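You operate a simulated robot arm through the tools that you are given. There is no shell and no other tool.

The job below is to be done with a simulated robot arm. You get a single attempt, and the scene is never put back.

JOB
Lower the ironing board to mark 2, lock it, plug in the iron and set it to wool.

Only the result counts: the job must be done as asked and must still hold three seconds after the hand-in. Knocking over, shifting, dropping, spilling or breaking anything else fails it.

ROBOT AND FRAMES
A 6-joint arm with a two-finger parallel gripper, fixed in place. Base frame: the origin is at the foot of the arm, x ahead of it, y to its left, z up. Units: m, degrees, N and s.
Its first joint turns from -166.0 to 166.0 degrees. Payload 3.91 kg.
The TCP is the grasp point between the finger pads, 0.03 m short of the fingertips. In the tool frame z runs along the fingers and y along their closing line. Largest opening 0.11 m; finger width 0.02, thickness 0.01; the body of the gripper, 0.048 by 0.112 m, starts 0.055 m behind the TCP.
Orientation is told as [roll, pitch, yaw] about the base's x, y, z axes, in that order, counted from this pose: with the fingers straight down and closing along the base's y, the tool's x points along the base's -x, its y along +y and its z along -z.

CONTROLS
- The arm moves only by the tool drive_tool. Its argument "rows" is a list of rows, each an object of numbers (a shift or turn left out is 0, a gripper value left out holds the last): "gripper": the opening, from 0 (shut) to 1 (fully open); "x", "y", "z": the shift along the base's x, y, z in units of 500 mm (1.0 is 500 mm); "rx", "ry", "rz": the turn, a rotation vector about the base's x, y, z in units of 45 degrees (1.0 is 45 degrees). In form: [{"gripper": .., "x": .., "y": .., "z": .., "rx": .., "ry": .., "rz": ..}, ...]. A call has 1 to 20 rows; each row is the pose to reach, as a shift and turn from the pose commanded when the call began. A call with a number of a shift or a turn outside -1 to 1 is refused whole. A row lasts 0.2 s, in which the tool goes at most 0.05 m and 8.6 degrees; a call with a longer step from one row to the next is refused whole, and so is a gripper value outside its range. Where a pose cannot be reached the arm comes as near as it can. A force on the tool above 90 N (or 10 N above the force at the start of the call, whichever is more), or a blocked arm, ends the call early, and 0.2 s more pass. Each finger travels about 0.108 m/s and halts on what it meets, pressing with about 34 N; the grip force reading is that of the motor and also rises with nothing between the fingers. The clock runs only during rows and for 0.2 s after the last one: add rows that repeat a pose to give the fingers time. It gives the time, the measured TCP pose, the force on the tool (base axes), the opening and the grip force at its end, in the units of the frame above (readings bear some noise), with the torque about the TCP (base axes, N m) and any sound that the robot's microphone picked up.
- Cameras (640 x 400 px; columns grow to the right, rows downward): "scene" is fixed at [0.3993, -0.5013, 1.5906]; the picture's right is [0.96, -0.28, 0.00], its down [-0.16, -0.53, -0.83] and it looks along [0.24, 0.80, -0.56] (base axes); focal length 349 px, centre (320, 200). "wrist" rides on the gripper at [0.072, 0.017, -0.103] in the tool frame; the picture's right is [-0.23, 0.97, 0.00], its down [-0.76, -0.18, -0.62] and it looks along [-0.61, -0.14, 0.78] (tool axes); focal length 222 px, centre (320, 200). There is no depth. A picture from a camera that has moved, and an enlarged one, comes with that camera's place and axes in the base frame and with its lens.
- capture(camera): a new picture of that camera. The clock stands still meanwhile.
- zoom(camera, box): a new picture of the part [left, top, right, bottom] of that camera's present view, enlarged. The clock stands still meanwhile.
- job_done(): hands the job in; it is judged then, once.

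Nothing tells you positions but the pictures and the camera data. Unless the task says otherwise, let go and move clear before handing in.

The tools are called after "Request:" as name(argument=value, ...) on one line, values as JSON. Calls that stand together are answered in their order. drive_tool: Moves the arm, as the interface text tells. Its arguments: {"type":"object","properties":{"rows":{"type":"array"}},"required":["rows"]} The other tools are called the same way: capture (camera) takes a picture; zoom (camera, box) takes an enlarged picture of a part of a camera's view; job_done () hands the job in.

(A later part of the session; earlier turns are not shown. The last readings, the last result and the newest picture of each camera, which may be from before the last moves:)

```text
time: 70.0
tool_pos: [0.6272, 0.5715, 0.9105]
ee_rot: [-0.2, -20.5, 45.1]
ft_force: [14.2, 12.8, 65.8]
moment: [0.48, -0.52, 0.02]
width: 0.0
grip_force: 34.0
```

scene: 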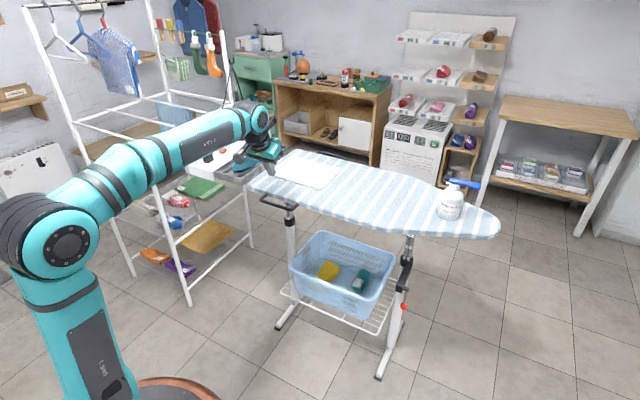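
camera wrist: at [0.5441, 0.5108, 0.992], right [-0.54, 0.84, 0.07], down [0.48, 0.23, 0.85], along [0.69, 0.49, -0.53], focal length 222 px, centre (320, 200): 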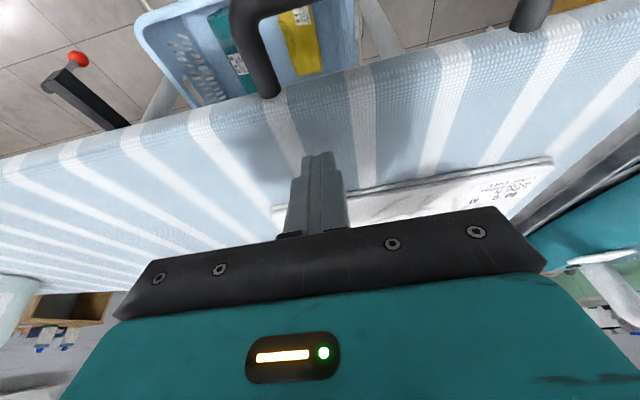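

The board resisted 66 N without moving, so it is locked with the lever down. I'll back off and go to the lever.

Request:
drive_tool(rows=[{"z": 0.03}, {"z": 0.1}, {"z": 0.16}, {"z": 0.16}])

Request:
zoom(camera="scene", box=[360, 170, 500, 330])

Request:
zoom(camera="wrist", box=[0, 0, 200, 150])

```text
time: 71.0
tool_pos: [0.628, 0.5724, 0.9862]
ee_rot: [-0.2, -20.0, 45.1]
ft_force: [-0.7, -0.3, -0.1]
moment: [0.02, 0.02, -0.02]
width: 0.0
grip_force: 33.7
```

```text
2.50 times, centred on (430, 250) of scene
camera zoom: at [0.3993, -0.5013, 1.5906], right [0.96, -0.28, 0.0], down [-0.16, -0.53, -0.83], along [0.24, 0.8, -0.56], focal length 873 px, centre (45, 75)
```

zoom: 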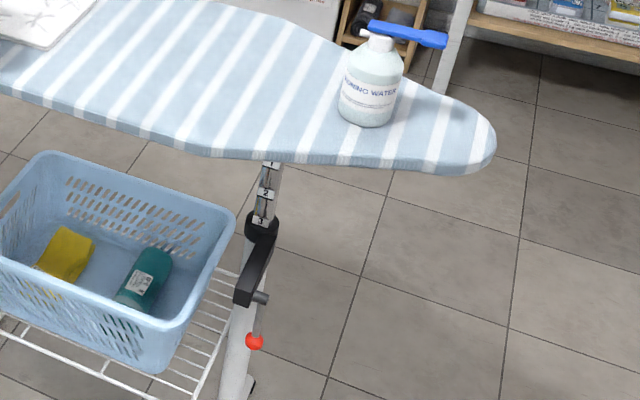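

```text
2.67 times, centred on (100, 75) of wrist
camera zoom: at [0.5437, 0.5103, 1.0568], right [-0.54, 0.84, 0.07], down [0.48, 0.23, 0.85], along [0.69, 0.49, -0.53], focal length 592 px, centre (907, 533)
```

zoom: 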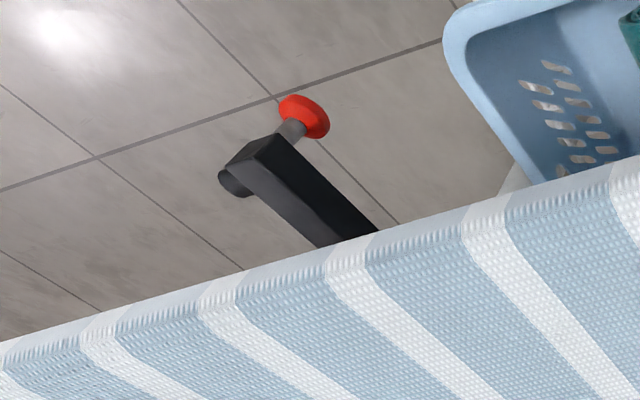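

I'll retreat from the board, drop in front of it and bring the tool to nearly horizontal to face the lever ball at about (0.959, 0.263, 0.499).

Request:
drive_tool(rows=[{"x": -0.056, "y": -0.058, "z": 0.0, "rx": 0.06, "ry": -0.06}, {"x": -0.112, "y": -0.116, "z": -0.01, "rx": 0.12, "ry": -0.12}, {"x": -0.168, "y": -0.174, "z": -0.02, "rx": 0.18, "ry": -0.18}, {"x": -0.224, "y": -0.232, "z": -0.03, "rx": 0.24, "ry": -0.24}, {"x": -0.28, "y": -0.29, "z": -0.05, "rx": 0.3, "ry": -0.3}, {"x": -0.336, "y": -0.344, "z": -0.07, "rx": 0.36, "ry": -0.36}, {"x": -0.336, "y": -0.42, "z": -0.11, "rx": 0.42, "ry": -0.42}, {"x": -0.33, "y": -0.5, "z": -0.15, "rx": 0.4714, "ry": -0.4714}, {"x": -0.29, "y": -0.58, "z": -0.19, "rx": 0.4714, "ry": -0.4714}, {"x": -0.24, "y": -0.65, "z": -0.23, "rx": 0.4714, "ry": -0.4714}, {"x": -0.18, "y": -0.72, "z": -0.27, "rx": 0.4714, "ry": -0.4714}, {"x": -0.12, "y": -0.78, "z": -0.31, "rx": 0.4714, "ry": -0.4714}, {"x": -0.06, "y": -0.83, "z": -0.35, "rx": 0.4714, "ry": -0.4714}, {"x": 0.0, "y": -0.88, "z": -0.4, "rx": 0.4714, "ry": -0.4714}, {"x": 0.05, "y": -0.93, "z": -0.45, "rx": 0.4714, "ry": -0.4714}, {"x": 0.05, "y": -0.93, "z": -0.45, "rx": 0.4714, "ry": -0.4714}])

Request:
capture(camera="scene")

Request:
capture(camera="wrist")

```text
refused: row 11 steps farther than a row can; nothing moved
```

```text
taken
```

scene: 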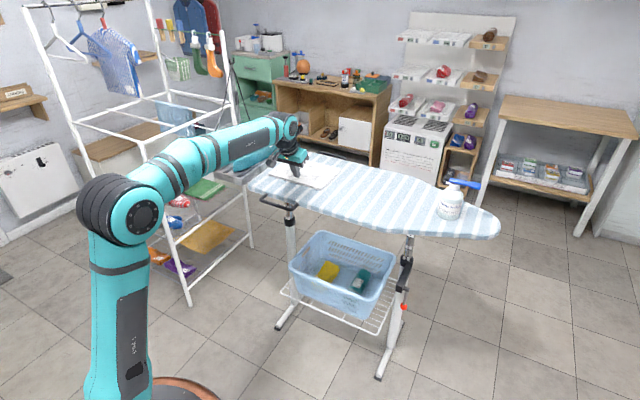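

```text
taken
camera wrist: at [0.5437, 0.5103, 1.0568], right [-0.54, 0.84, 0.07], down [0.48, 0.23, 0.85], along [0.69, 0.49, -0.53], focal length 222 px, centre (320, 200)
```

wrist: 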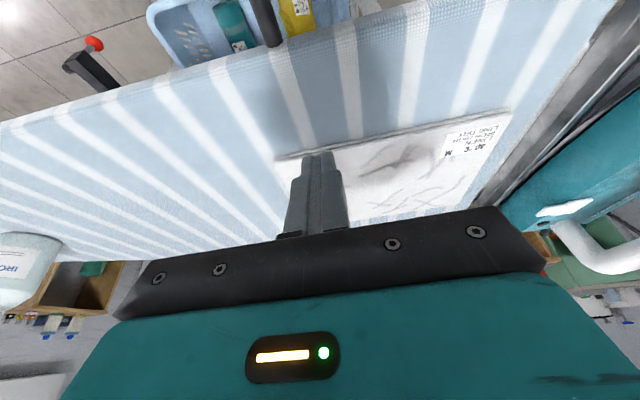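

One step was slightly too long, so I'm resending the path with shorter steps.

Request:
drive_tool(rows=[{"x": -0.056, "y": -0.058, "z": 0.0, "rx": 0.06, "ry": -0.06}, {"x": -0.112, "y": -0.116, "z": -0.01, "rx": 0.12, "ry": -0.12}, {"x": -0.168, "y": -0.174, "z": -0.02, "rx": 0.18, "ry": -0.18}, {"x": -0.224, "y": -0.232, "z": -0.03, "rx": 0.24, "ry": -0.24}, {"x": -0.28, "y": -0.29, "z": -0.05, "rx": 0.3, "ry": -0.3}, {"x": -0.336, "y": -0.344, "z": -0.07, "rx": 0.36, "ry": -0.36}, {"x": -0.336, "y": -0.42, "z": -0.11, "rx": 0.42, "ry": -0.42}, {"x": -0.33, "y": -0.495, "z": -0.15, "rx": 0.4714, "ry": -0.4714}, {"x": -0.29, "y": -0.57, "z": -0.19, "rx": 0.4714, "ry": -0.4714}, {"x": -0.24, "y": -0.64, "z": -0.23, "rx": 0.4714, "ry": -0.4714}, {"x": -0.185, "y": -0.705, "z": -0.27, "rx": 0.4714, "ry": -0.4714}, {"x": -0.125, "y": -0.765, "z": -0.31, "rx": 0.4714, "ry": -0.4714}, {"x": -0.065, "y": -0.82, "z": -0.35, "rx": 0.4714, "ry": -0.4714}, {"x": -0.005, "y": -0.87, "z": -0.39, "rx": 0.4714, "ry": -0.4714}, {"x": 0.05, "y": -0.92, "z": -0.44, "rx": 0.4714, "ry": -0.4714}, {"x": 0.05, "y": -0.92, "z": -0.44, "rx": 0.4714, "ry": -0.4714}])

Request:
capture(camera="scene")

Request:
capture(camera="wrist")

```text
time: 74.4
tool_pos: [0.6537, 0.1111, 0.7647]
ee_rot: [-0.2, -50.1, 45.2]
ft_force: [0.3, -0.8, 0.1]
moment: [0.0, -0.02, 0.0]
width: 0.0
grip_force: 33.6
```

```text
taken
```

scene: 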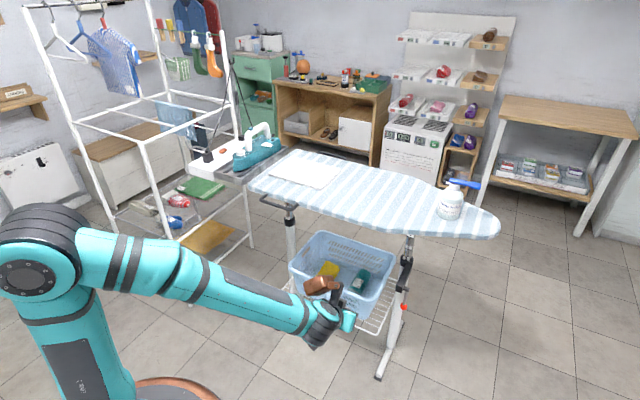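

```text
taken
camera wrist: at [0.5536, 0.0341, 0.7752], right [-0.58, 0.79, 0.17], down [0.13, -0.12, 0.98], along [0.8, 0.6, -0.04], focal length 222 px, centre (320, 200)
```

wrist: 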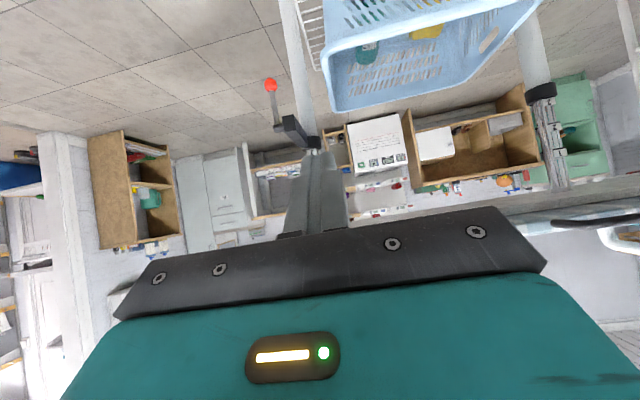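

The lever is in view. I'll tilt to about 85° and move to a pre-grasp position 12 cm in front of the ball, with the fingers open.

Request:
drive_tool(rows=[{"x": 0.055, "y": 0.017, "z": -0.066, "rx": 0.07, "ry": -0.07, "gripper": 0.55}, {"x": 0.11, "y": 0.034, "z": -0.132, "rx": 0.14, "ry": -0.14}, {"x": 0.165, "y": 0.05, "z": -0.198, "rx": 0.21, "ry": -0.21}, {"x": 0.22, "y": 0.067, "z": -0.265, "rx": 0.28, "ry": -0.28}, {"x": 0.275, "y": 0.084, "z": -0.331, "rx": 0.35, "ry": -0.35}, {"x": 0.33, "y": 0.1, "z": -0.397, "rx": 0.42, "ry": -0.42}, {"x": 0.385, "y": 0.117, "z": -0.463, "rx": 0.49, "ry": -0.49}, {"x": 0.44, "y": 0.134, "z": -0.529, "rx": 0.55, "ry": -0.55}, {"x": 0.44, "y": 0.134, "z": -0.529, "rx": 0.55, "ry": -0.55}])

Request:
capture(camera="scene")

Request:
capture(camera="wrist")

Request:
zoom(camera="scene", box=[340, 230, 440, 350])

```text
time: 76.4
tool_pos: [0.8729, 0.1785, 0.501]
ee_rot: [-0.5, -84.9, 45.3]
ft_force: [-0.5, 0.3, 0.3]
moment: [0.0, -0.01, -0.03]
width: 0.0606
grip_force: 0.0
```

```text
taken
```

scene: 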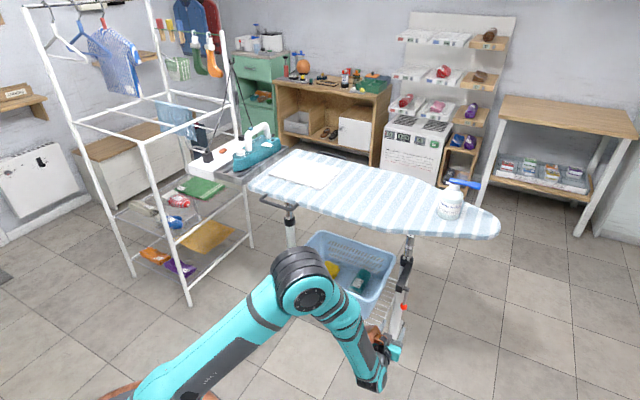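

```text
taken
camera wrist: at [0.7846, 0.1138, 0.4363], right [-0.67, 0.7, 0.23], down [-0.27, -0.52, 0.81], along [0.69, 0.49, 0.54], focal length 222 px, centre (320, 200)
```

wrist: 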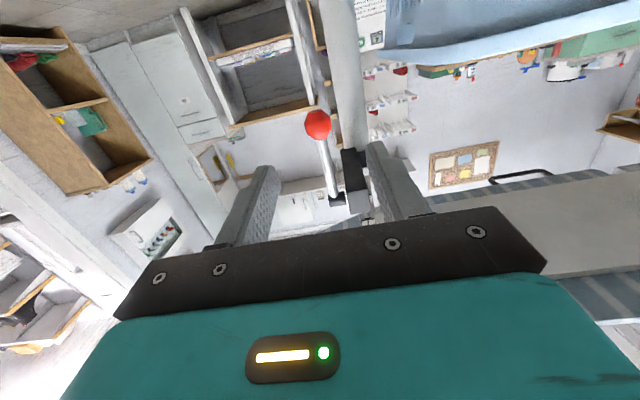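

```text
3.33 times, centred on (390, 290) of scene
camera zoom: at [0.3993, -0.5013, 1.5906], right [0.96, -0.28, 0.0], down [-0.16, -0.53, -0.83], along [0.24, 0.8, -0.56], focal length 1164 px, centre (87, -100)
```

zoom: 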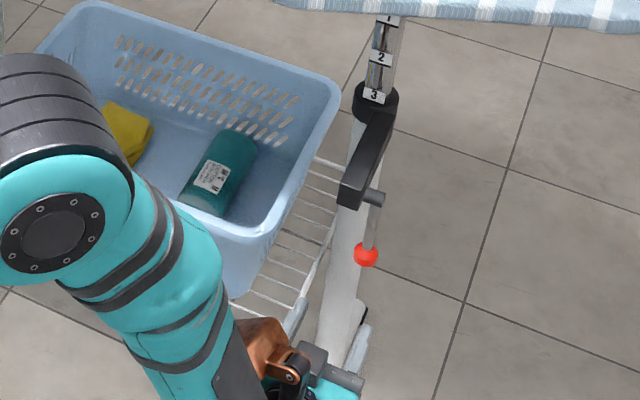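

The ball is in view straight ahead. I'll zoom in for centring before moving in.

Request:
zoom(camera="wrist", box=[270, 90, 390, 230])

Request:
zoom(camera="scene", box=[380, 255, 430, 345])

```text
2.86 times, centred on (330, 160) of wrist
camera zoom: at [0.7846, 0.1138, 0.4363], right [-0.67, 0.7, 0.23], down [-0.27, -0.52, 0.81], along [0.69, 0.49, 0.54], focal length 635 px, centre (291, 314)
```

zoom: 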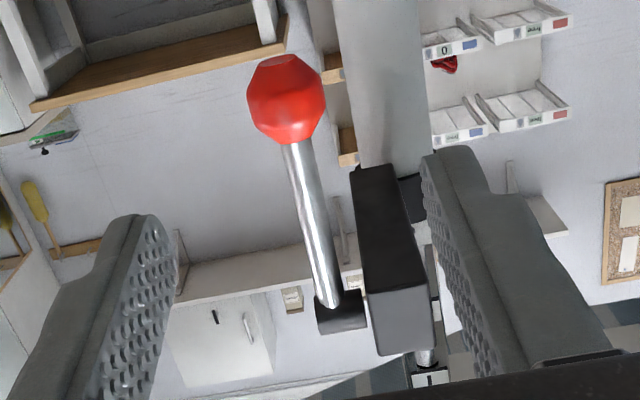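

```text
4.44 times, centred on (405, 300) of scene
camera zoom: at [0.3993, -0.5013, 1.5906], right [0.96, -0.28, 0.0], down [-0.16, -0.53, -0.83], along [0.24, 0.8, -0.56], focal length 1553 px, centre (-58, -244)
```

zoom: 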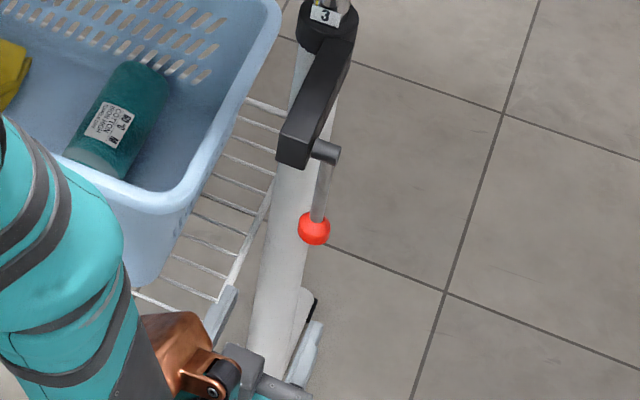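

The ball centre is at about (0.965, 0.267, 0.495). Moving in and closing on it.

Request:
drive_tool(rows=[{"x": 0.061, "y": 0.059, "z": -0.004}, {"x": 0.122, "y": 0.118, "z": -0.008}, {"x": 0.182, "y": 0.176, "z": -0.012}, {"x": 0.182, "y": 0.176, "z": -0.012}])

Request:
capture(camera="wrist")

Request:
zoom(camera="scene", box=[360, 250, 440, 350])

```text
time: 77.4
tool_pos: [0.9659, 0.2668, 0.4941]
ee_rot: [-0.3, -85.1, 45.2]
ft_force: [0.3, 0.0, 0.5]
moment: [-0.02, -0.06, 0.02]
width: 0.0605
grip_force: 0.0
```

```text
taken
camera wrist: at [0.8767, 0.2019, 0.4306], right [-0.67, 0.7, 0.23], down [-0.27, -0.52, 0.81], along [0.69, 0.49, 0.54], focal length 222 px, centre (320, 200)
```

wrist: 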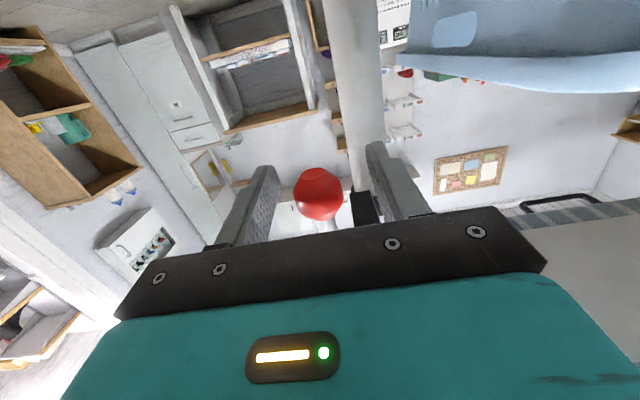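

```text
4.00 times, centred on (400, 300) of scene
camera zoom: at [0.3993, -0.5013, 1.5906], right [0.96, -0.28, 0.0], down [-0.16, -0.53, -0.83], along [0.24, 0.8, -0.56], focal length 1398 px, centre (0, -200)
```

zoom: 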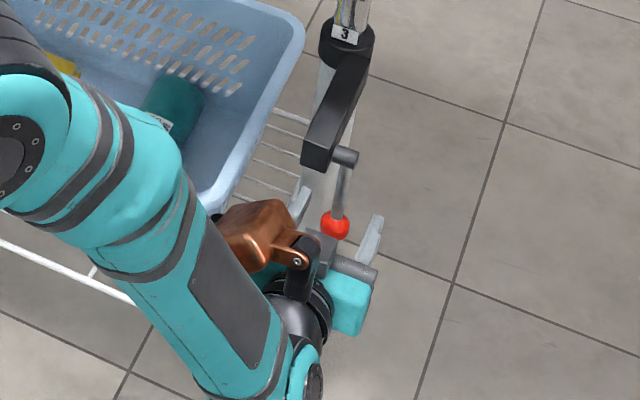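

The ball sits between the pads. Closing the gripper on it.

Request:
drive_tool(rows=[{"gripper": 0.4}, {"gripper": 0.2}, {"gripper": 0.0}, {"gripper": 0.0}])

```text
time: 78.4
tool_pos: [0.9664, 0.2665, 0.4943]
ee_rot: [-0.3, -85.0, 45.1]
ft_force: [9.9, -8.0, -0.1]
moment: [-0.07, 0.04, -0.01]
width: 0.027
grip_force: 44.5
```

The ball is gripped at 27 mm. I'll try swinging the lever a little toward the robot (about 10°) and read the force and any sound.

Request:
drive_tool(rows=[{"x": 0.002, "y": -0.002}, {"x": -0.01, "y": -0.014, "z": 0.001}, {"x": -0.0222, "y": -0.0262, "z": 0.003}, {"x": -0.0222, "y": -0.0262, "z": 0.003}])

Request:
zoom(camera="scene", box=[360, 210, 440, 310])

```text
time: 79.4
tool_pos: [0.9536, 0.2539, 0.4964]
ee_rot: [-0.5, -85.0, 45.3]
ft_force: [18.0, 2.5, -1.3]
moment: [-0.86, 0.82, 0.03]
width: 0.0271
grip_force: 45.1
```

```text
4.00 times, centred on (400, 260) of scene
camera zoom: at [0.3993, -0.5013, 1.5906], right [0.96, -0.28, 0.0], down [-0.16, -0.53, -0.83], along [0.24, 0.8, -0.56], focal length 1398 px, centre (0, -40)
```

zoom: 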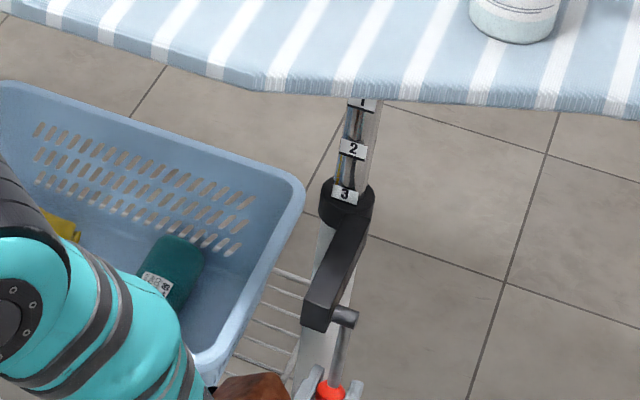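

The lever swings with about 14 N of resistance. I'll continue along the arc to about 45°, turning the tool with the lever.

Request:
drive_tool(rows=[{"x": -0.0177, "y": -0.0177, "z": 0.0062, "rx": -0.1179, "ry": 0.1179}, {"x": -0.0347, "y": -0.0347, "z": 0.0154, "rx": -0.2357, "ry": 0.2357}, {"x": -0.0506, "y": -0.0506, "z": 0.0278, "rx": -0.3536, "ry": 0.3536}, {"x": -0.0653, "y": -0.0653, "z": 0.043, "rx": -0.4714, "ry": 0.4714}, {"x": -0.0744, "y": -0.0744, "z": 0.0548, "rx": -0.55, "ry": 0.55}, {"x": -0.0744, "y": -0.0744, "z": 0.0548, "rx": -0.55, "ry": 0.55}])

Request:
zoom(camera="scene", box=[360, 210, 440, 310])

Request:
capture(camera="wrist")

```text
time: 80.8
tool_pos: [0.917, 0.2167, 0.5234]
ee_rot: [-0.2, -49.9, 45.1]
ft_force: [10.8, -5.1, 4.9]
moment: [-0.01, -0.13, 0.0]
width: 0.027
grip_force: 45.3
```

```text
4.00 times, centred on (400, 260) of scene
camera zoom: at [0.3993, -0.5013, 1.5906], right [0.96, -0.28, 0.0], down [-0.16, -0.53, -0.83], along [0.24, 0.8, -0.56], focal length 1398 px, centre (0, -40)
```

zoom: 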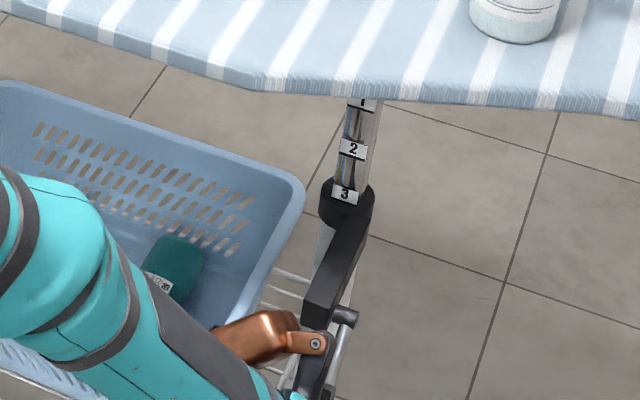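

```text
taken
camera wrist: at [0.8159, 0.1392, 0.5339], right [-0.58, 0.79, 0.17], down [0.13, -0.11, 0.98], along [0.8, 0.6, -0.04], focal length 222 px, centre (320, 200)
```

wrist: 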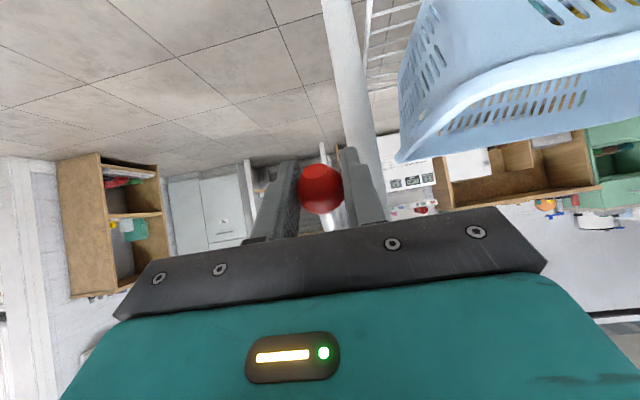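

The lever is at about 45° with the board still at mark 3. I'll keep going in smaller increments in case there's an end stop.

Request:
drive_tool(rows=[{"x": -0.006, "y": -0.006, "z": 0.0096, "rx": -0.04, "ry": 0.04}, {"x": -0.0119, "y": -0.0119, "z": 0.0192, "rx": -0.0786, "ry": 0.0786}, {"x": -0.017, "y": -0.017, "z": 0.03, "rx": -0.118, "ry": 0.118}, {"x": -0.0221, "y": -0.0221, "z": 0.0408, "rx": -0.157, "ry": 0.157}, {"x": -0.0221, "y": -0.0221, "z": 0.0408, "rx": -0.157, "ry": 0.157}])

Request:
zoom(camera="scene", box=[380, 220, 430, 270])

```text
time: 82.0
tool_pos: [0.9054, 0.2058, 0.5436]
ee_rot: [-0.1, -39.9, 45.0]
ft_force: [10.2, -4.1, -7.3]
moment: [-0.66, 0.58, -0.02]
width: 0.027
grip_force: 44.9
```

```text
8.00 times, centred on (405, 245) of scene
camera zoom: at [0.3993, -0.5013, 1.5906], right [0.96, -0.28, 0.0], down [-0.16, -0.53, -0.83], along [0.24, 0.8, -0.56], focal length 2795 px, centre (-360, -160)
```

zoom: 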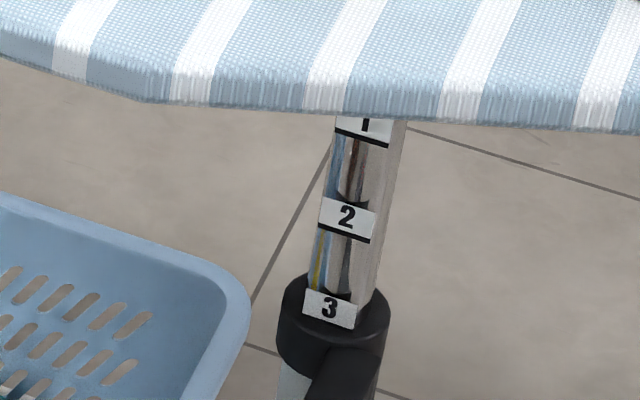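

At about 60° there's still no change. Continuing to about 75°, then 90°.

Request:
drive_tool(rows=[{"x": -0.004, "y": -0.004, "z": 0.0115, "rx": -0.04, "ry": 0.04}, {"x": -0.008, "y": -0.008, "z": 0.023, "rx": -0.0786, "ry": 0.0786}, {"x": -0.011, "y": -0.011, "z": 0.035, "rx": -0.118, "ry": 0.118}, {"x": -0.0138, "y": -0.0138, "z": 0.0474, "rx": -0.157, "ry": 0.157}, {"x": -0.0138, "y": -0.0138, "z": 0.0474, "rx": -0.157, "ry": 0.157}])

Request:
zoom(camera="scene", box=[360, 220, 440, 320])

```text
time: 83.2
tool_pos: [0.8991, 0.1988, 0.5678]
ee_rot: [-0.1, -30.0, 45.1]
ft_force: [5.7, -7.5, -8.2]
moment: [-0.67, 0.52, 0.08]
width: 0.0272
grip_force: 45.0
```

```text
4.00 times, centred on (400, 270) of scene
camera zoom: at [0.3993, -0.5013, 1.5906], right [0.96, -0.28, 0.0], down [-0.16, -0.53, -0.83], along [0.24, 0.8, -0.56], focal length 1398 px, centre (0, -80)
```

zoom: 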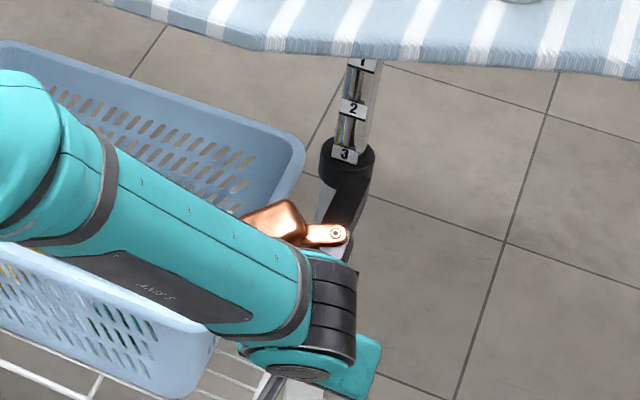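

At about 75° the forces stay low. Continuing to 90°.

Request:
drive_tool(rows=[{"x": -0.002, "y": -0.002, "z": 0.0126, "rx": -0.04, "ry": 0.04}, {"x": -0.0037, "y": -0.0037, "z": 0.0252, "rx": -0.0786, "ry": 0.0786}, {"x": -0.0044, "y": -0.0044, "z": 0.038, "rx": -0.0786, "ry": 0.0786}, {"x": -0.0048, "y": -0.0048, "z": 0.051, "rx": -0.0786, "ry": 0.0786}, {"x": -0.0048, "y": -0.0048, "z": 0.051, "rx": -0.0786, "ry": 0.0786}])

Request:
zoom(camera="scene", box=[360, 220, 440, 320])

Request:
capture(camera="wrist")

```text
time: 84.4
tool_pos: [0.8964, 0.1961, 0.5916]
ee_rot: [-0.2, -24.8, 45.0]
ft_force: [3.4, -6.6, -30.5]
moment: [-0.11, -0.02, -0.02]
width: 0.0268
grip_force: 44.4
```

```text
4.00 times, centred on (400, 270) of scene
camera zoom: at [0.3993, -0.5013, 1.5906], right [0.96, -0.28, 0.0], down [-0.16, -0.53, -0.83], along [0.24, 0.8, -0.56], focal length 1398 px, centre (0, -80)
```

zoom: 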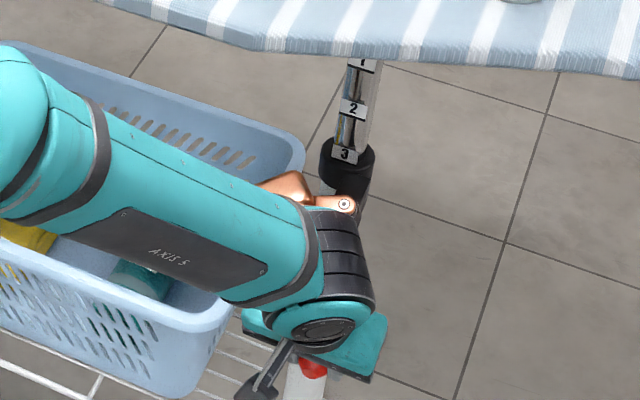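

```text
taken
camera wrist: at [0.8075, 0.1305, 0.6543], right [-0.54, 0.83, 0.09], down [0.43, 0.18, 0.89], along [0.72, 0.52, -0.45], focal length 222 px, centre (320, 200)
```

wrist: 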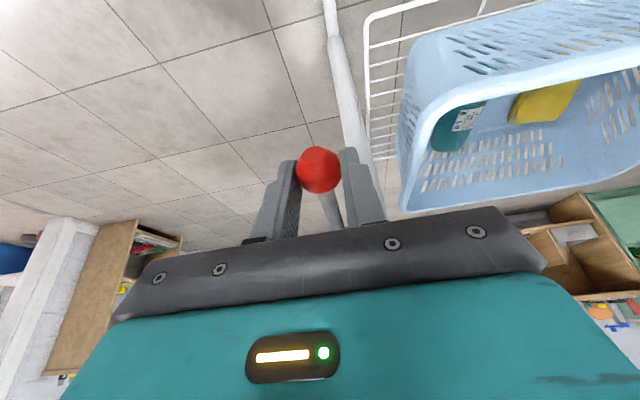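

The lever reached a stop near horizontal (about 30 N at 90°), and the board hasn't moved. I'll ease off, release the ball and back away to see whether the lever stays up.

Request:
drive_tool(rows=[{"z": -0.004}, {"z": -0.005, "gripper": 0.3}, {"z": -0.005, "gripper": 0.55}, {"z": -0.005, "gripper": 0.55}])

Request:
drive_tool(rows=[{"x": -0.04, "y": -0.04, "z": 0.03}, {"x": -0.09, "y": -0.09, "z": 0.06}, {"x": -0.14, "y": -0.14, "z": 0.09}, {"x": -0.2, "y": -0.2, "z": 0.12}, {"x": -0.2, "y": -0.2, "z": 0.12}])

Request:
capture(camera="wrist")

Request:
capture(camera="scene")

Request:
zoom(camera="wrist", box=[240, 0, 400, 180])

```text
time: 85.4
tool_pos: [0.8962, 0.1956, 0.5907]
ee_rot: [-0.2, -25.0, 45.1]
ft_force: [-0.1, -0.6, 0.6]
moment: [-0.02, 0.02, -0.03]
width: 0.0605
grip_force: 0.1
```

```text
time: 86.6
tool_pos: [0.7968, 0.0982, 0.6514]
ee_rot: [-0.1, -25.0, 45.0]
ft_force: [1.0, -0.1, -0.3]
moment: [0.0, 0.02, 0.03]
width: 0.0605
grip_force: 0.0
```

```text
taken
camera wrist: at [0.7072, 0.031, 0.7135], right [-0.54, 0.83, 0.09], down [0.43, 0.18, 0.89], along [0.72, 0.52, -0.45], focal length 222 px, centre (320, 200)
```

wrist: 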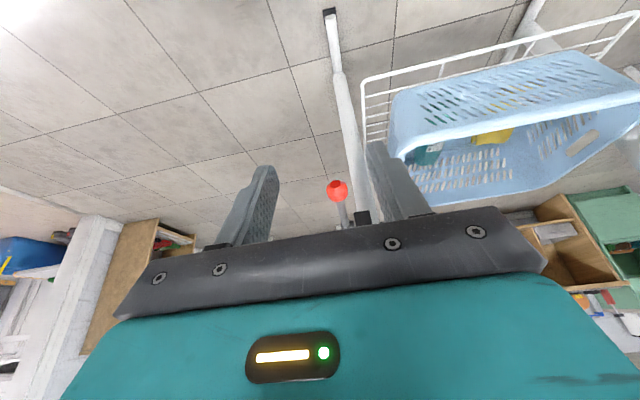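

```text
taken
```

scene: 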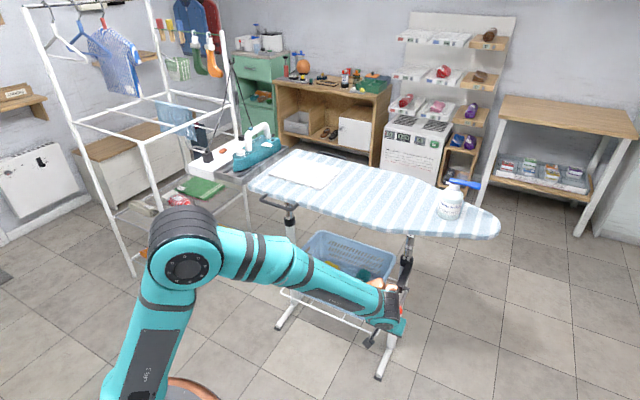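

```text
2.22 times, centred on (320, 90) of wrist
camera zoom: at [0.7072, 0.031, 0.7135], right [-0.54, 0.83, 0.09], down [0.43, 0.18, 0.89], along [0.72, 0.52, -0.45], focal length 494 px, centre (320, 444)
```

zoom: 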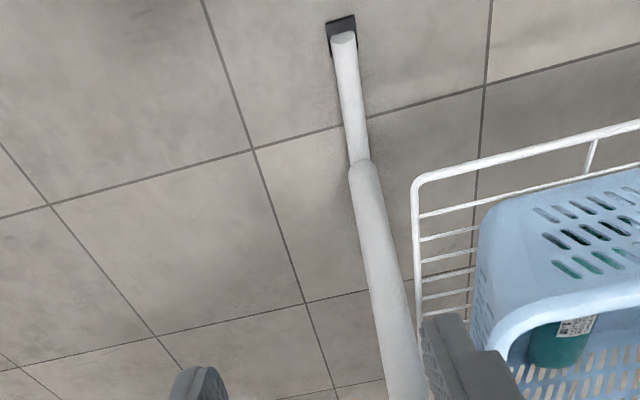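

The lever stays up near horizontal. I'll go up over the board with closed fingers and test whether it now moves down.

Request:
drive_tool(rows=[{"x": -0.031, "y": 0.03, "z": 0.078, "gripper": 0.2}, {"x": -0.062, "y": 0.06, "z": 0.156, "gripper": 0.0}, {"x": -0.093, "y": 0.09, "z": 0.233}, {"x": -0.124, "y": 0.12, "z": 0.311}, {"x": -0.154, "y": 0.15, "z": 0.389}, {"x": -0.185, "y": 0.18, "z": 0.467}, {"x": -0.216, "y": 0.21, "z": 0.545}, {"x": -0.247, "y": 0.24, "z": 0.622}, {"x": -0.278, "y": 0.27, "z": 0.7}, {"x": -0.229, "y": 0.342, "z": 0.686}, {"x": -0.18, "y": 0.415, "z": 0.672}, {"x": -0.132, "y": 0.487, "z": 0.658}, {"x": -0.083, "y": 0.56, "z": 0.644}, {"x": -0.034, "y": 0.632, "z": 0.631}, {"x": 0.0144, "y": 0.7044, "z": 0.617}, {"x": 0.0144, "y": 0.7044, "z": 0.617}])

Request:
capture(camera="wrist")

Request:
capture(camera="scene")

```text
time: 90.0
tool_pos: [0.8046, 0.4496, 0.9581]
ee_rot: [-0.1, -25.0, 45.1]
ft_force: [0.1, 0.4, -0.2]
moment: [0.01, 0.03, 0.02]
width: 0.0002
grip_force: 33.4
```

```text
taken
camera wrist: at [0.7158, 0.3839, 1.0207], right [-0.54, 0.83, 0.09], down [0.43, 0.18, 0.89], along [0.72, 0.52, -0.45], focal length 222 px, centre (320, 200)
```

wrist: 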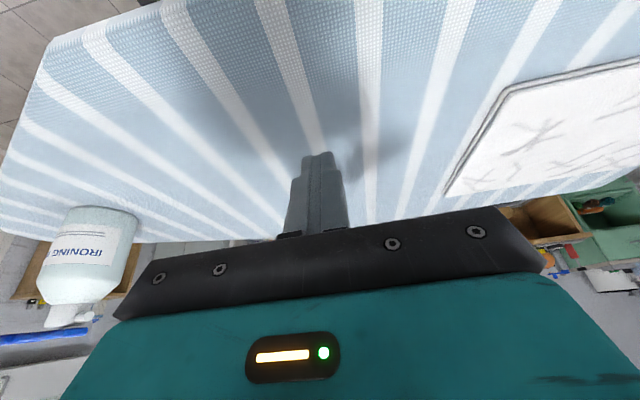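

```text
taken
```

scene: 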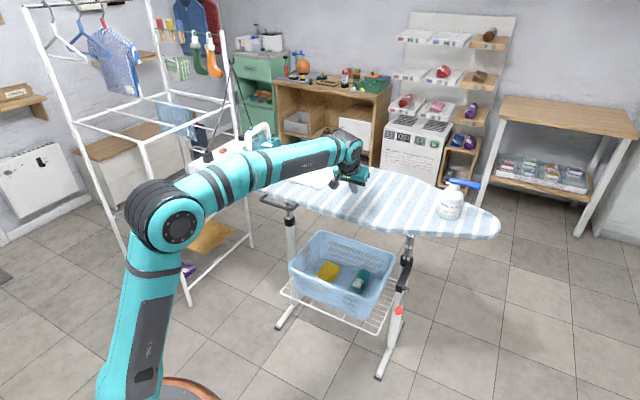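

The tool is above the free middle of the board, well clear of the bottle and garment. I'll lower to contact in small steps.

Request:
drive_tool(rows=[{"z": -0.03}, {"z": -0.06}, {"z": -0.086}, {"z": -0.086}])

Request:
drive_tool(rows=[{"z": -0.004}, {"z": -0.008}, {"z": -0.008}])

Request:
drive_tool(rows=[{"z": -0.003}, {"z": -0.006}, {"z": -0.006}])

```text
time: 91.0
tool_pos: [0.8041, 0.4489, 0.9167]
ee_rot: [-0.2, -25.0, 45.0]
ft_force: [-0.3, -0.5, 0.6]
moment: [-0.02, -0.01, -0.03]
width: 0.0004
grip_force: 34.1
```

```text
time: 91.8
tool_pos: [0.8027, 0.4489, 0.9127]
ee_rot: [-0.2, -25.0, 45.0]
ft_force: [0.1, -0.2, 0.4]
moment: [0.0, -0.02, -0.01]
width: 0.0
grip_force: 33.6
```

```text
time: 92.6
tool_pos: [0.8038, 0.4497, 0.9104]
ee_rot: [-0.2, -24.9, 45.1]
ft_force: [-0.9, 1.2, 5.2]
moment: [0.05, 0.01, -0.04]
width: 0.0
grip_force: 33.9
```

First contact at 5 N. Pressing a bit further to see if the board gives.

Request:
drive_tool(rows=[{"z": -0.003}, {"z": -0.006}, {"z": -0.006}])

Request:
zoom(camera="scene", box=[385, 225, 425, 265])

```text
time: 93.4
tool_pos: [0.803, 0.4481, 0.9064]
ee_rot: [-0.2, -25.1, 45.1]
ft_force: [-0.9, 1.3, 3.8]
moment: [0.06, -0.02, -0.02]
width: 0.0
grip_force: 34.0
```

```text
10.00 times, centred on (405, 245) of scene
camera zoom: at [0.3993, -0.5013, 1.5906], right [0.96, -0.28, 0.0], down [-0.16, -0.53, -0.83], along [0.24, 0.8, -0.56], focal length 3494 px, centre (-530, -250)
```

zoom: 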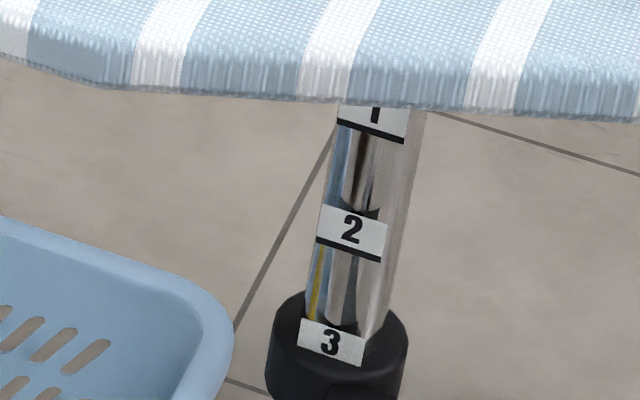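

The board is unlocked and slides with only about 4 N; it has moved 4 mm so far. I'll lower it smoothly by about 48 mm and then check the marks.

Request:
drive_tool(rows=[{"z": -0.01}, {"z": -0.02}, {"z": -0.03}, {"z": -0.04}, {"z": -0.05}, {"z": -0.06}, {"z": -0.07}, {"z": -0.08}, {"z": -0.088}, {"z": -0.094}, {"z": -0.096}, {"z": -0.096}])

Request:
zoom(camera="scene", box=[385, 225, 425, 265])

Request:
capture(camera="scene")

```text
time: 96.0
tool_pos: [0.8029, 0.4483, 0.8585]
ee_rot: [-0.2, -25.0, 45.2]
ft_force: [2.1, -1.4, 6.5]
moment: [0.03, -0.11, 0.02]
width: 0.0
grip_force: 33.9
```

```text
10.00 times, centred on (405, 245) of scene
camera zoom: at [0.3993, -0.5013, 1.5906], right [0.96, -0.28, 0.0], down [-0.16, -0.53, -0.83], along [0.24, 0.8, -0.56], focal length 3494 px, centre (-530, -250)
```

zoom: 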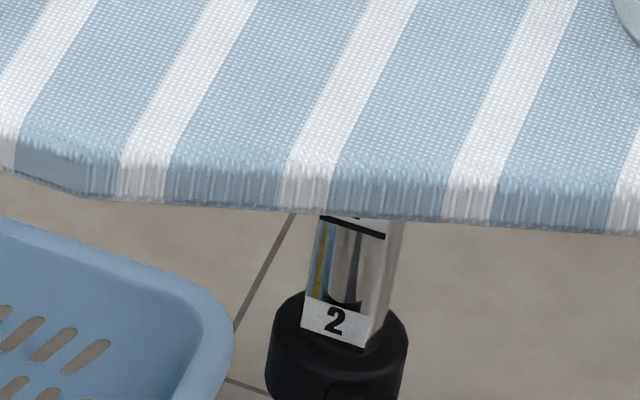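

```text
taken
```

scene: 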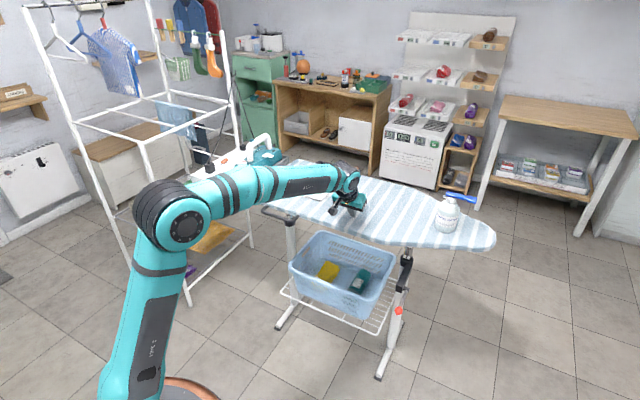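

The board followed steadily, and label 2 is nearly where label 3 was, with about 7–8 mm to go. I'll lower the rest carefully and compare using the same zoom box as before.

Request:
drive_tool(rows=[{"z": -0.004}, {"z": -0.008}, {"z": -0.012}, {"z": -0.014}, {"z": -0.014}])

Request:
zoom(camera="scene", box=[390, 225, 430, 265])

Request:
zoom(camera="scene", box=[380, 220, 430, 270])

```text
time: 97.2
tool_pos: [0.8048, 0.4478, 0.8509]
ee_rot: [-0.1, -25.0, 45.2]
ft_force: [3.8, 0.6, 5.7]
moment: [0.08, -0.15, -0.03]
width: 0.0
grip_force: 34.2
```

```text
10.00 times, centred on (410, 245) of scene
camera zoom: at [0.3993, -0.5013, 1.5906], right [0.96, -0.28, 0.0], down [-0.16, -0.53, -0.83], along [0.24, 0.8, -0.56], focal length 3494 px, centre (-580, -250)
```

zoom: 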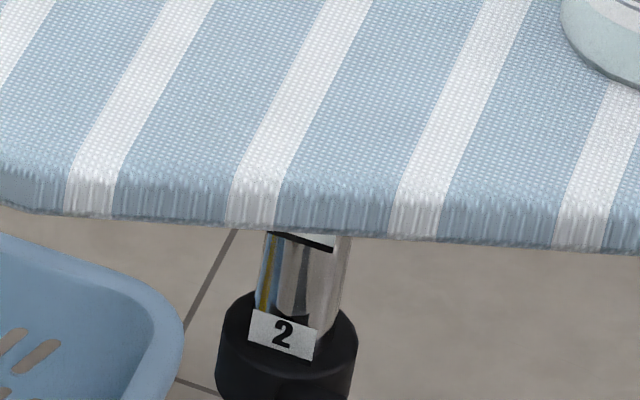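

```text
8.00 times, centred on (405, 245) of scene
camera zoom: at [0.3993, -0.5013, 1.5906], right [0.96, -0.28, 0.0], down [-0.16, -0.53, -0.83], along [0.24, 0.8, -0.56], focal length 2795 px, centre (-360, -160)
```

zoom: 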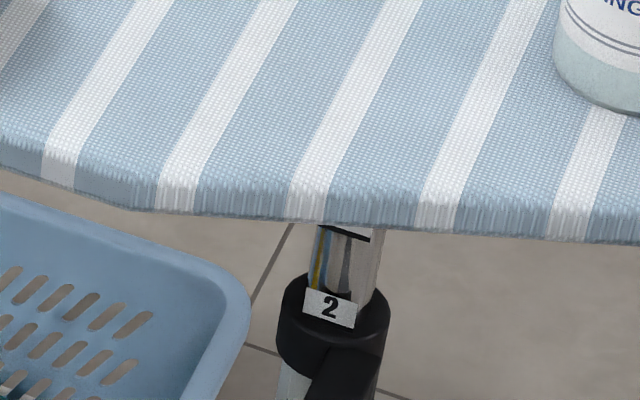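

Label 2 is within about 1 mm of label 3's former position. I'll lower 1 mm more, then lift off and check that the board stays.

Request:
drive_tool(rows=[{"z": -0.002}, {"z": -0.002}])

Request:
zoom(camera="scene", box=[390, 225, 430, 265])

Request:
drive_tool(rows=[{"z": 0.01}, {"z": 0.03}, {"z": 0.06}, {"z": 0.06}])

Request:
zoom(camera="scene", box=[390, 225, 430, 265])

```text
time: 97.8
tool_pos: [0.8032, 0.4485, 0.8507]
ee_rot: [-0.2, -25.1, 45.1]
ft_force: [2.5, -0.5, 5.1]
moment: [0.03, -0.08, -0.02]
width: 0.0
grip_force: 33.6
```

```text
10.00 times, centred on (410, 245) of scene
camera zoom: at [0.3993, -0.5013, 1.5906], right [0.96, -0.28, 0.0], down [-0.16, -0.53, -0.83], along [0.24, 0.8, -0.56], focal length 3494 px, centre (-580, -250)
```

zoom: 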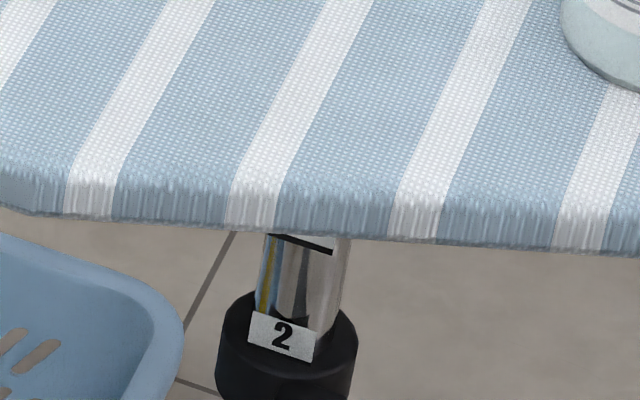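

```text
time: 98.8
tool_pos: [0.8031, 0.448, 0.88]
ee_rot: [-0.2, -24.9, 45.0]
ft_force: [-0.3, 0.5, -0.4]
moment: [0.0, 0.01, 0.0]
width: 0.0
grip_force: 33.7
```

```text
10.00 times, centred on (410, 245) of scene
camera zoom: at [0.3993, -0.5013, 1.5906], right [0.96, -0.28, 0.0], down [-0.16, -0.53, -0.83], along [0.24, 0.8, -0.56], focal length 3494 px, centre (-580, -250)
```

zoom: 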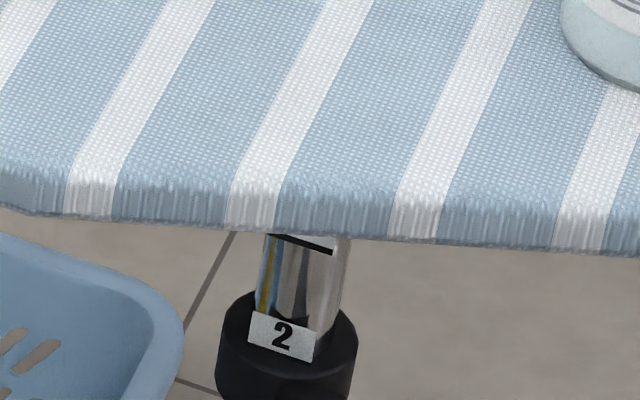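

The board holds at mark 2 by itself, with label 2 exactly where label 3 was. Now I'll go back to the lever to lock it, staying clear of the board's edge.

Request:
drive_tool(rows=[{"z": 0.08}, {"z": 0.16}, {"x": -0.0416, "y": -0.0613, "z": 0.171}, {"x": -0.0832, "y": -0.1226, "z": 0.183}, {"x": -0.1247, "y": -0.184, "z": 0.194}, {"x": -0.1663, "y": -0.2454, "z": 0.206}, {"x": -0.2079, "y": -0.3067, "z": 0.217}, {"x": -0.2494, "y": -0.368, "z": 0.229}, {"x": -0.291, "y": -0.4294, "z": 0.24}, {"x": -0.26, "y": -0.4594, "z": 0.1625}, {"x": -0.229, "y": -0.4894, "z": 0.085}, {"x": -0.198, "y": -0.5195, "z": 0.0075}, {"x": -0.1675, "y": -0.5495, "z": -0.07}, {"x": -0.1365, "y": -0.5795, "z": -0.1475}, {"x": -0.1055, "y": -0.6095, "z": -0.225, "gripper": 0.3}, {"x": -0.0745, "y": -0.6396, "z": -0.3025, "gripper": 0.55}, {"x": -0.0435, "y": -0.6696, "z": -0.38}, {"x": -0.0126, "y": -0.6996, "z": -0.4572}, {"x": -0.0126, "y": -0.6996, "z": -0.4572}])

Request:
capture(camera="wrist")

Request:
capture(camera="scene")

Request:
zoom(camera="wrist", box=[290, 150, 390, 240])

```text
time: 102.8
tool_pos: [0.7975, 0.0987, 0.6506]
ee_rot: [-0.2, -25.1, 45.1]
ft_force: [-0.3, 0.1, -1.0]
moment: [0.0, 0.03, -0.04]
width: 0.0602
grip_force: 0.0
```

```text
taken
camera wrist: at [0.7075, 0.0322, 0.7136], right [-0.54, 0.83, 0.09], down [0.43, 0.18, 0.89], along [0.72, 0.52, -0.45], focal length 222 px, centre (320, 200)
```

wrist: 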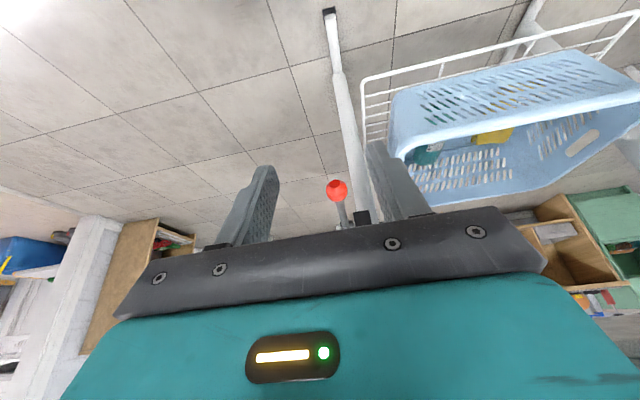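

```text
taken
```

scene: 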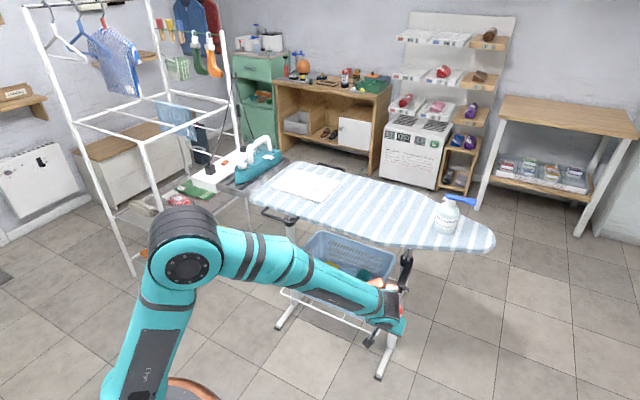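

```text
4.44 times, centred on (340, 195) of wrist
camera zoom: at [0.7075, 0.0322, 0.7136], right [-0.54, 0.83, 0.09], down [0.43, 0.18, 0.89], along [0.72, 0.52, -0.45], focal length 987 px, centre (231, 222)
```

zoom: 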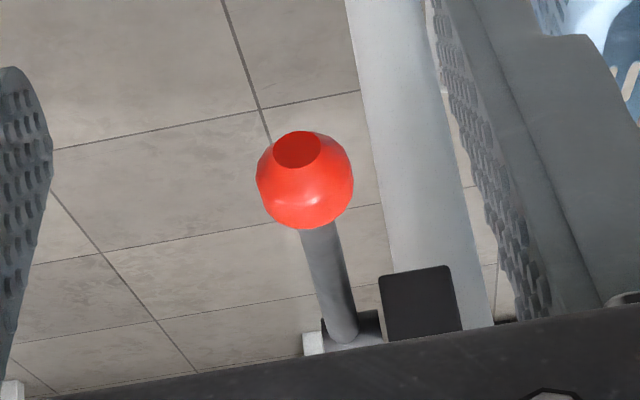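

The lever is still up at about 80°, with the ball near (0.898, 0.198, 0.575). I'll move in and grip it again.

Request:
drive_tool(rows=[{"x": 0.05, "y": 0.0495, "z": -0.03}, {"x": 0.1, "y": 0.099, "z": -0.065}, {"x": 0.15, "y": 0.1486, "z": -0.105}, {"x": 0.2016, "y": 0.1982, "z": -0.15}, {"x": 0.2016, "y": 0.1982, "z": -0.15}])

Request:
capture(camera="wrist")

Request:
zoom(camera="scene", box=[360, 240, 440, 340])

```text
time: 104.0
tool_pos: [0.8983, 0.1984, 0.5769]
ee_rot: [-0.2, -25.0, 45.1]
ft_force: [0.5, 0.2, 0.5]
moment: [0.02, 0.01, 0.01]
width: 0.0606
grip_force: 0.0
```

```text
taken
camera wrist: at [0.8088, 0.1328, 0.6391], right [-0.54, 0.83, 0.09], down [0.43, 0.18, 0.89], along [0.72, 0.52, -0.45], focal length 222 px, centre (320, 200)
```

wrist: 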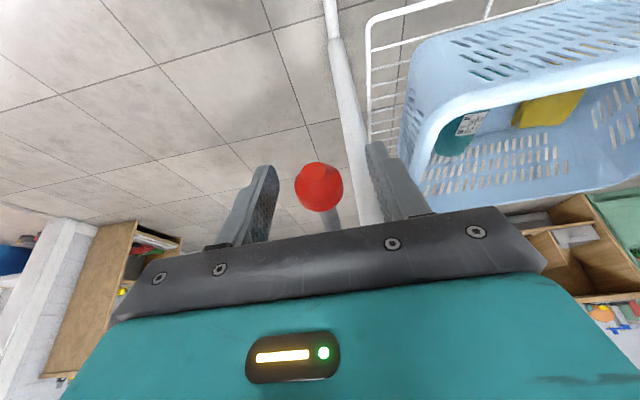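

```text
4.00 times, centred on (400, 290) of scene
camera zoom: at [0.3993, -0.5013, 1.5906], right [0.96, -0.28, 0.0], down [-0.16, -0.53, -0.83], along [0.24, 0.8, -0.56], focal length 1398 px, centre (0, -160)
```

zoom: 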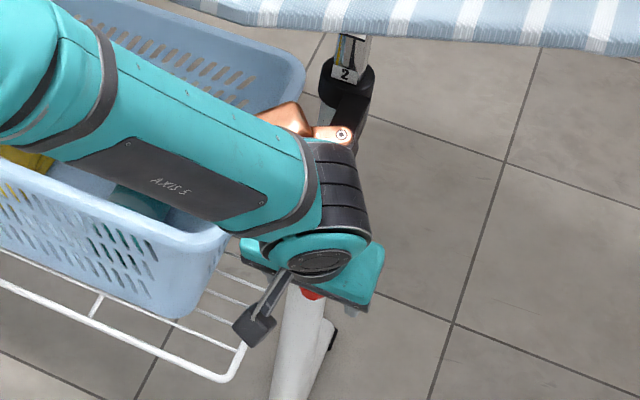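

The ball is centred between the pads. Closing, then swinging the lever down along the arc in stages.

Request:
drive_tool(rows=[{"gripper": 0.4}, {"gripper": 0.2}, {"gripper": 0.0}, {"gripper": 0.0}])

Request:
drive_tool(rows=[{"x": 0.0041, "y": 0.0041, "z": -0.0236, "rx": 0.0849, "ry": -0.0849}, {"x": 0.0107, "y": 0.0107, "z": -0.0476, "rx": 0.1729, "ry": -0.1729}, {"x": 0.0195, "y": 0.0195, "z": -0.0702, "rx": 0.2624, "ry": -0.2624}, {"x": 0.0303, "y": 0.0303, "z": -0.091, "rx": 0.3504, "ry": -0.3504}, {"x": 0.0303, "y": 0.0303, "z": -0.091, "rx": 0.3504, "ry": -0.3504}])

Request:
zoom(camera="scene", box=[360, 230, 440, 330])

```text
time: 105.0
tool_pos: [0.8973, 0.1979, 0.5767]
ee_rot: [-0.2, -24.9, 45.1]
ft_force: [8.7, -1.9, 0.9]
moment: [-0.04, -0.03, 0.03]
width: 0.0268
grip_force: 44.8
```

```text
time: 106.2
tool_pos: [0.9121, 0.214, 0.5306]
ee_rot: [-0.2, -47.3, 45.2]
ft_force: [-2.8, -6.1, 2.6]
moment: [0.42, -0.47, -0.01]
width: 0.027
grip_force: 45.2
```

```text
4.00 times, centred on (400, 280) of scene
camera zoom: at [0.3993, -0.5013, 1.5906], right [0.96, -0.28, 0.0], down [-0.16, -0.53, -0.83], along [0.24, 0.8, -0.56], focal length 1398 px, centre (0, -120)
```

zoom: 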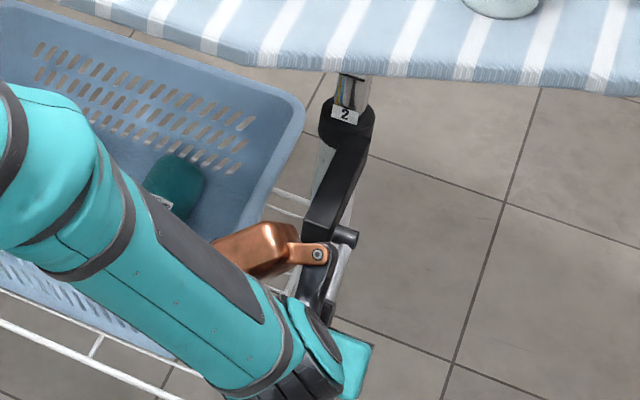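

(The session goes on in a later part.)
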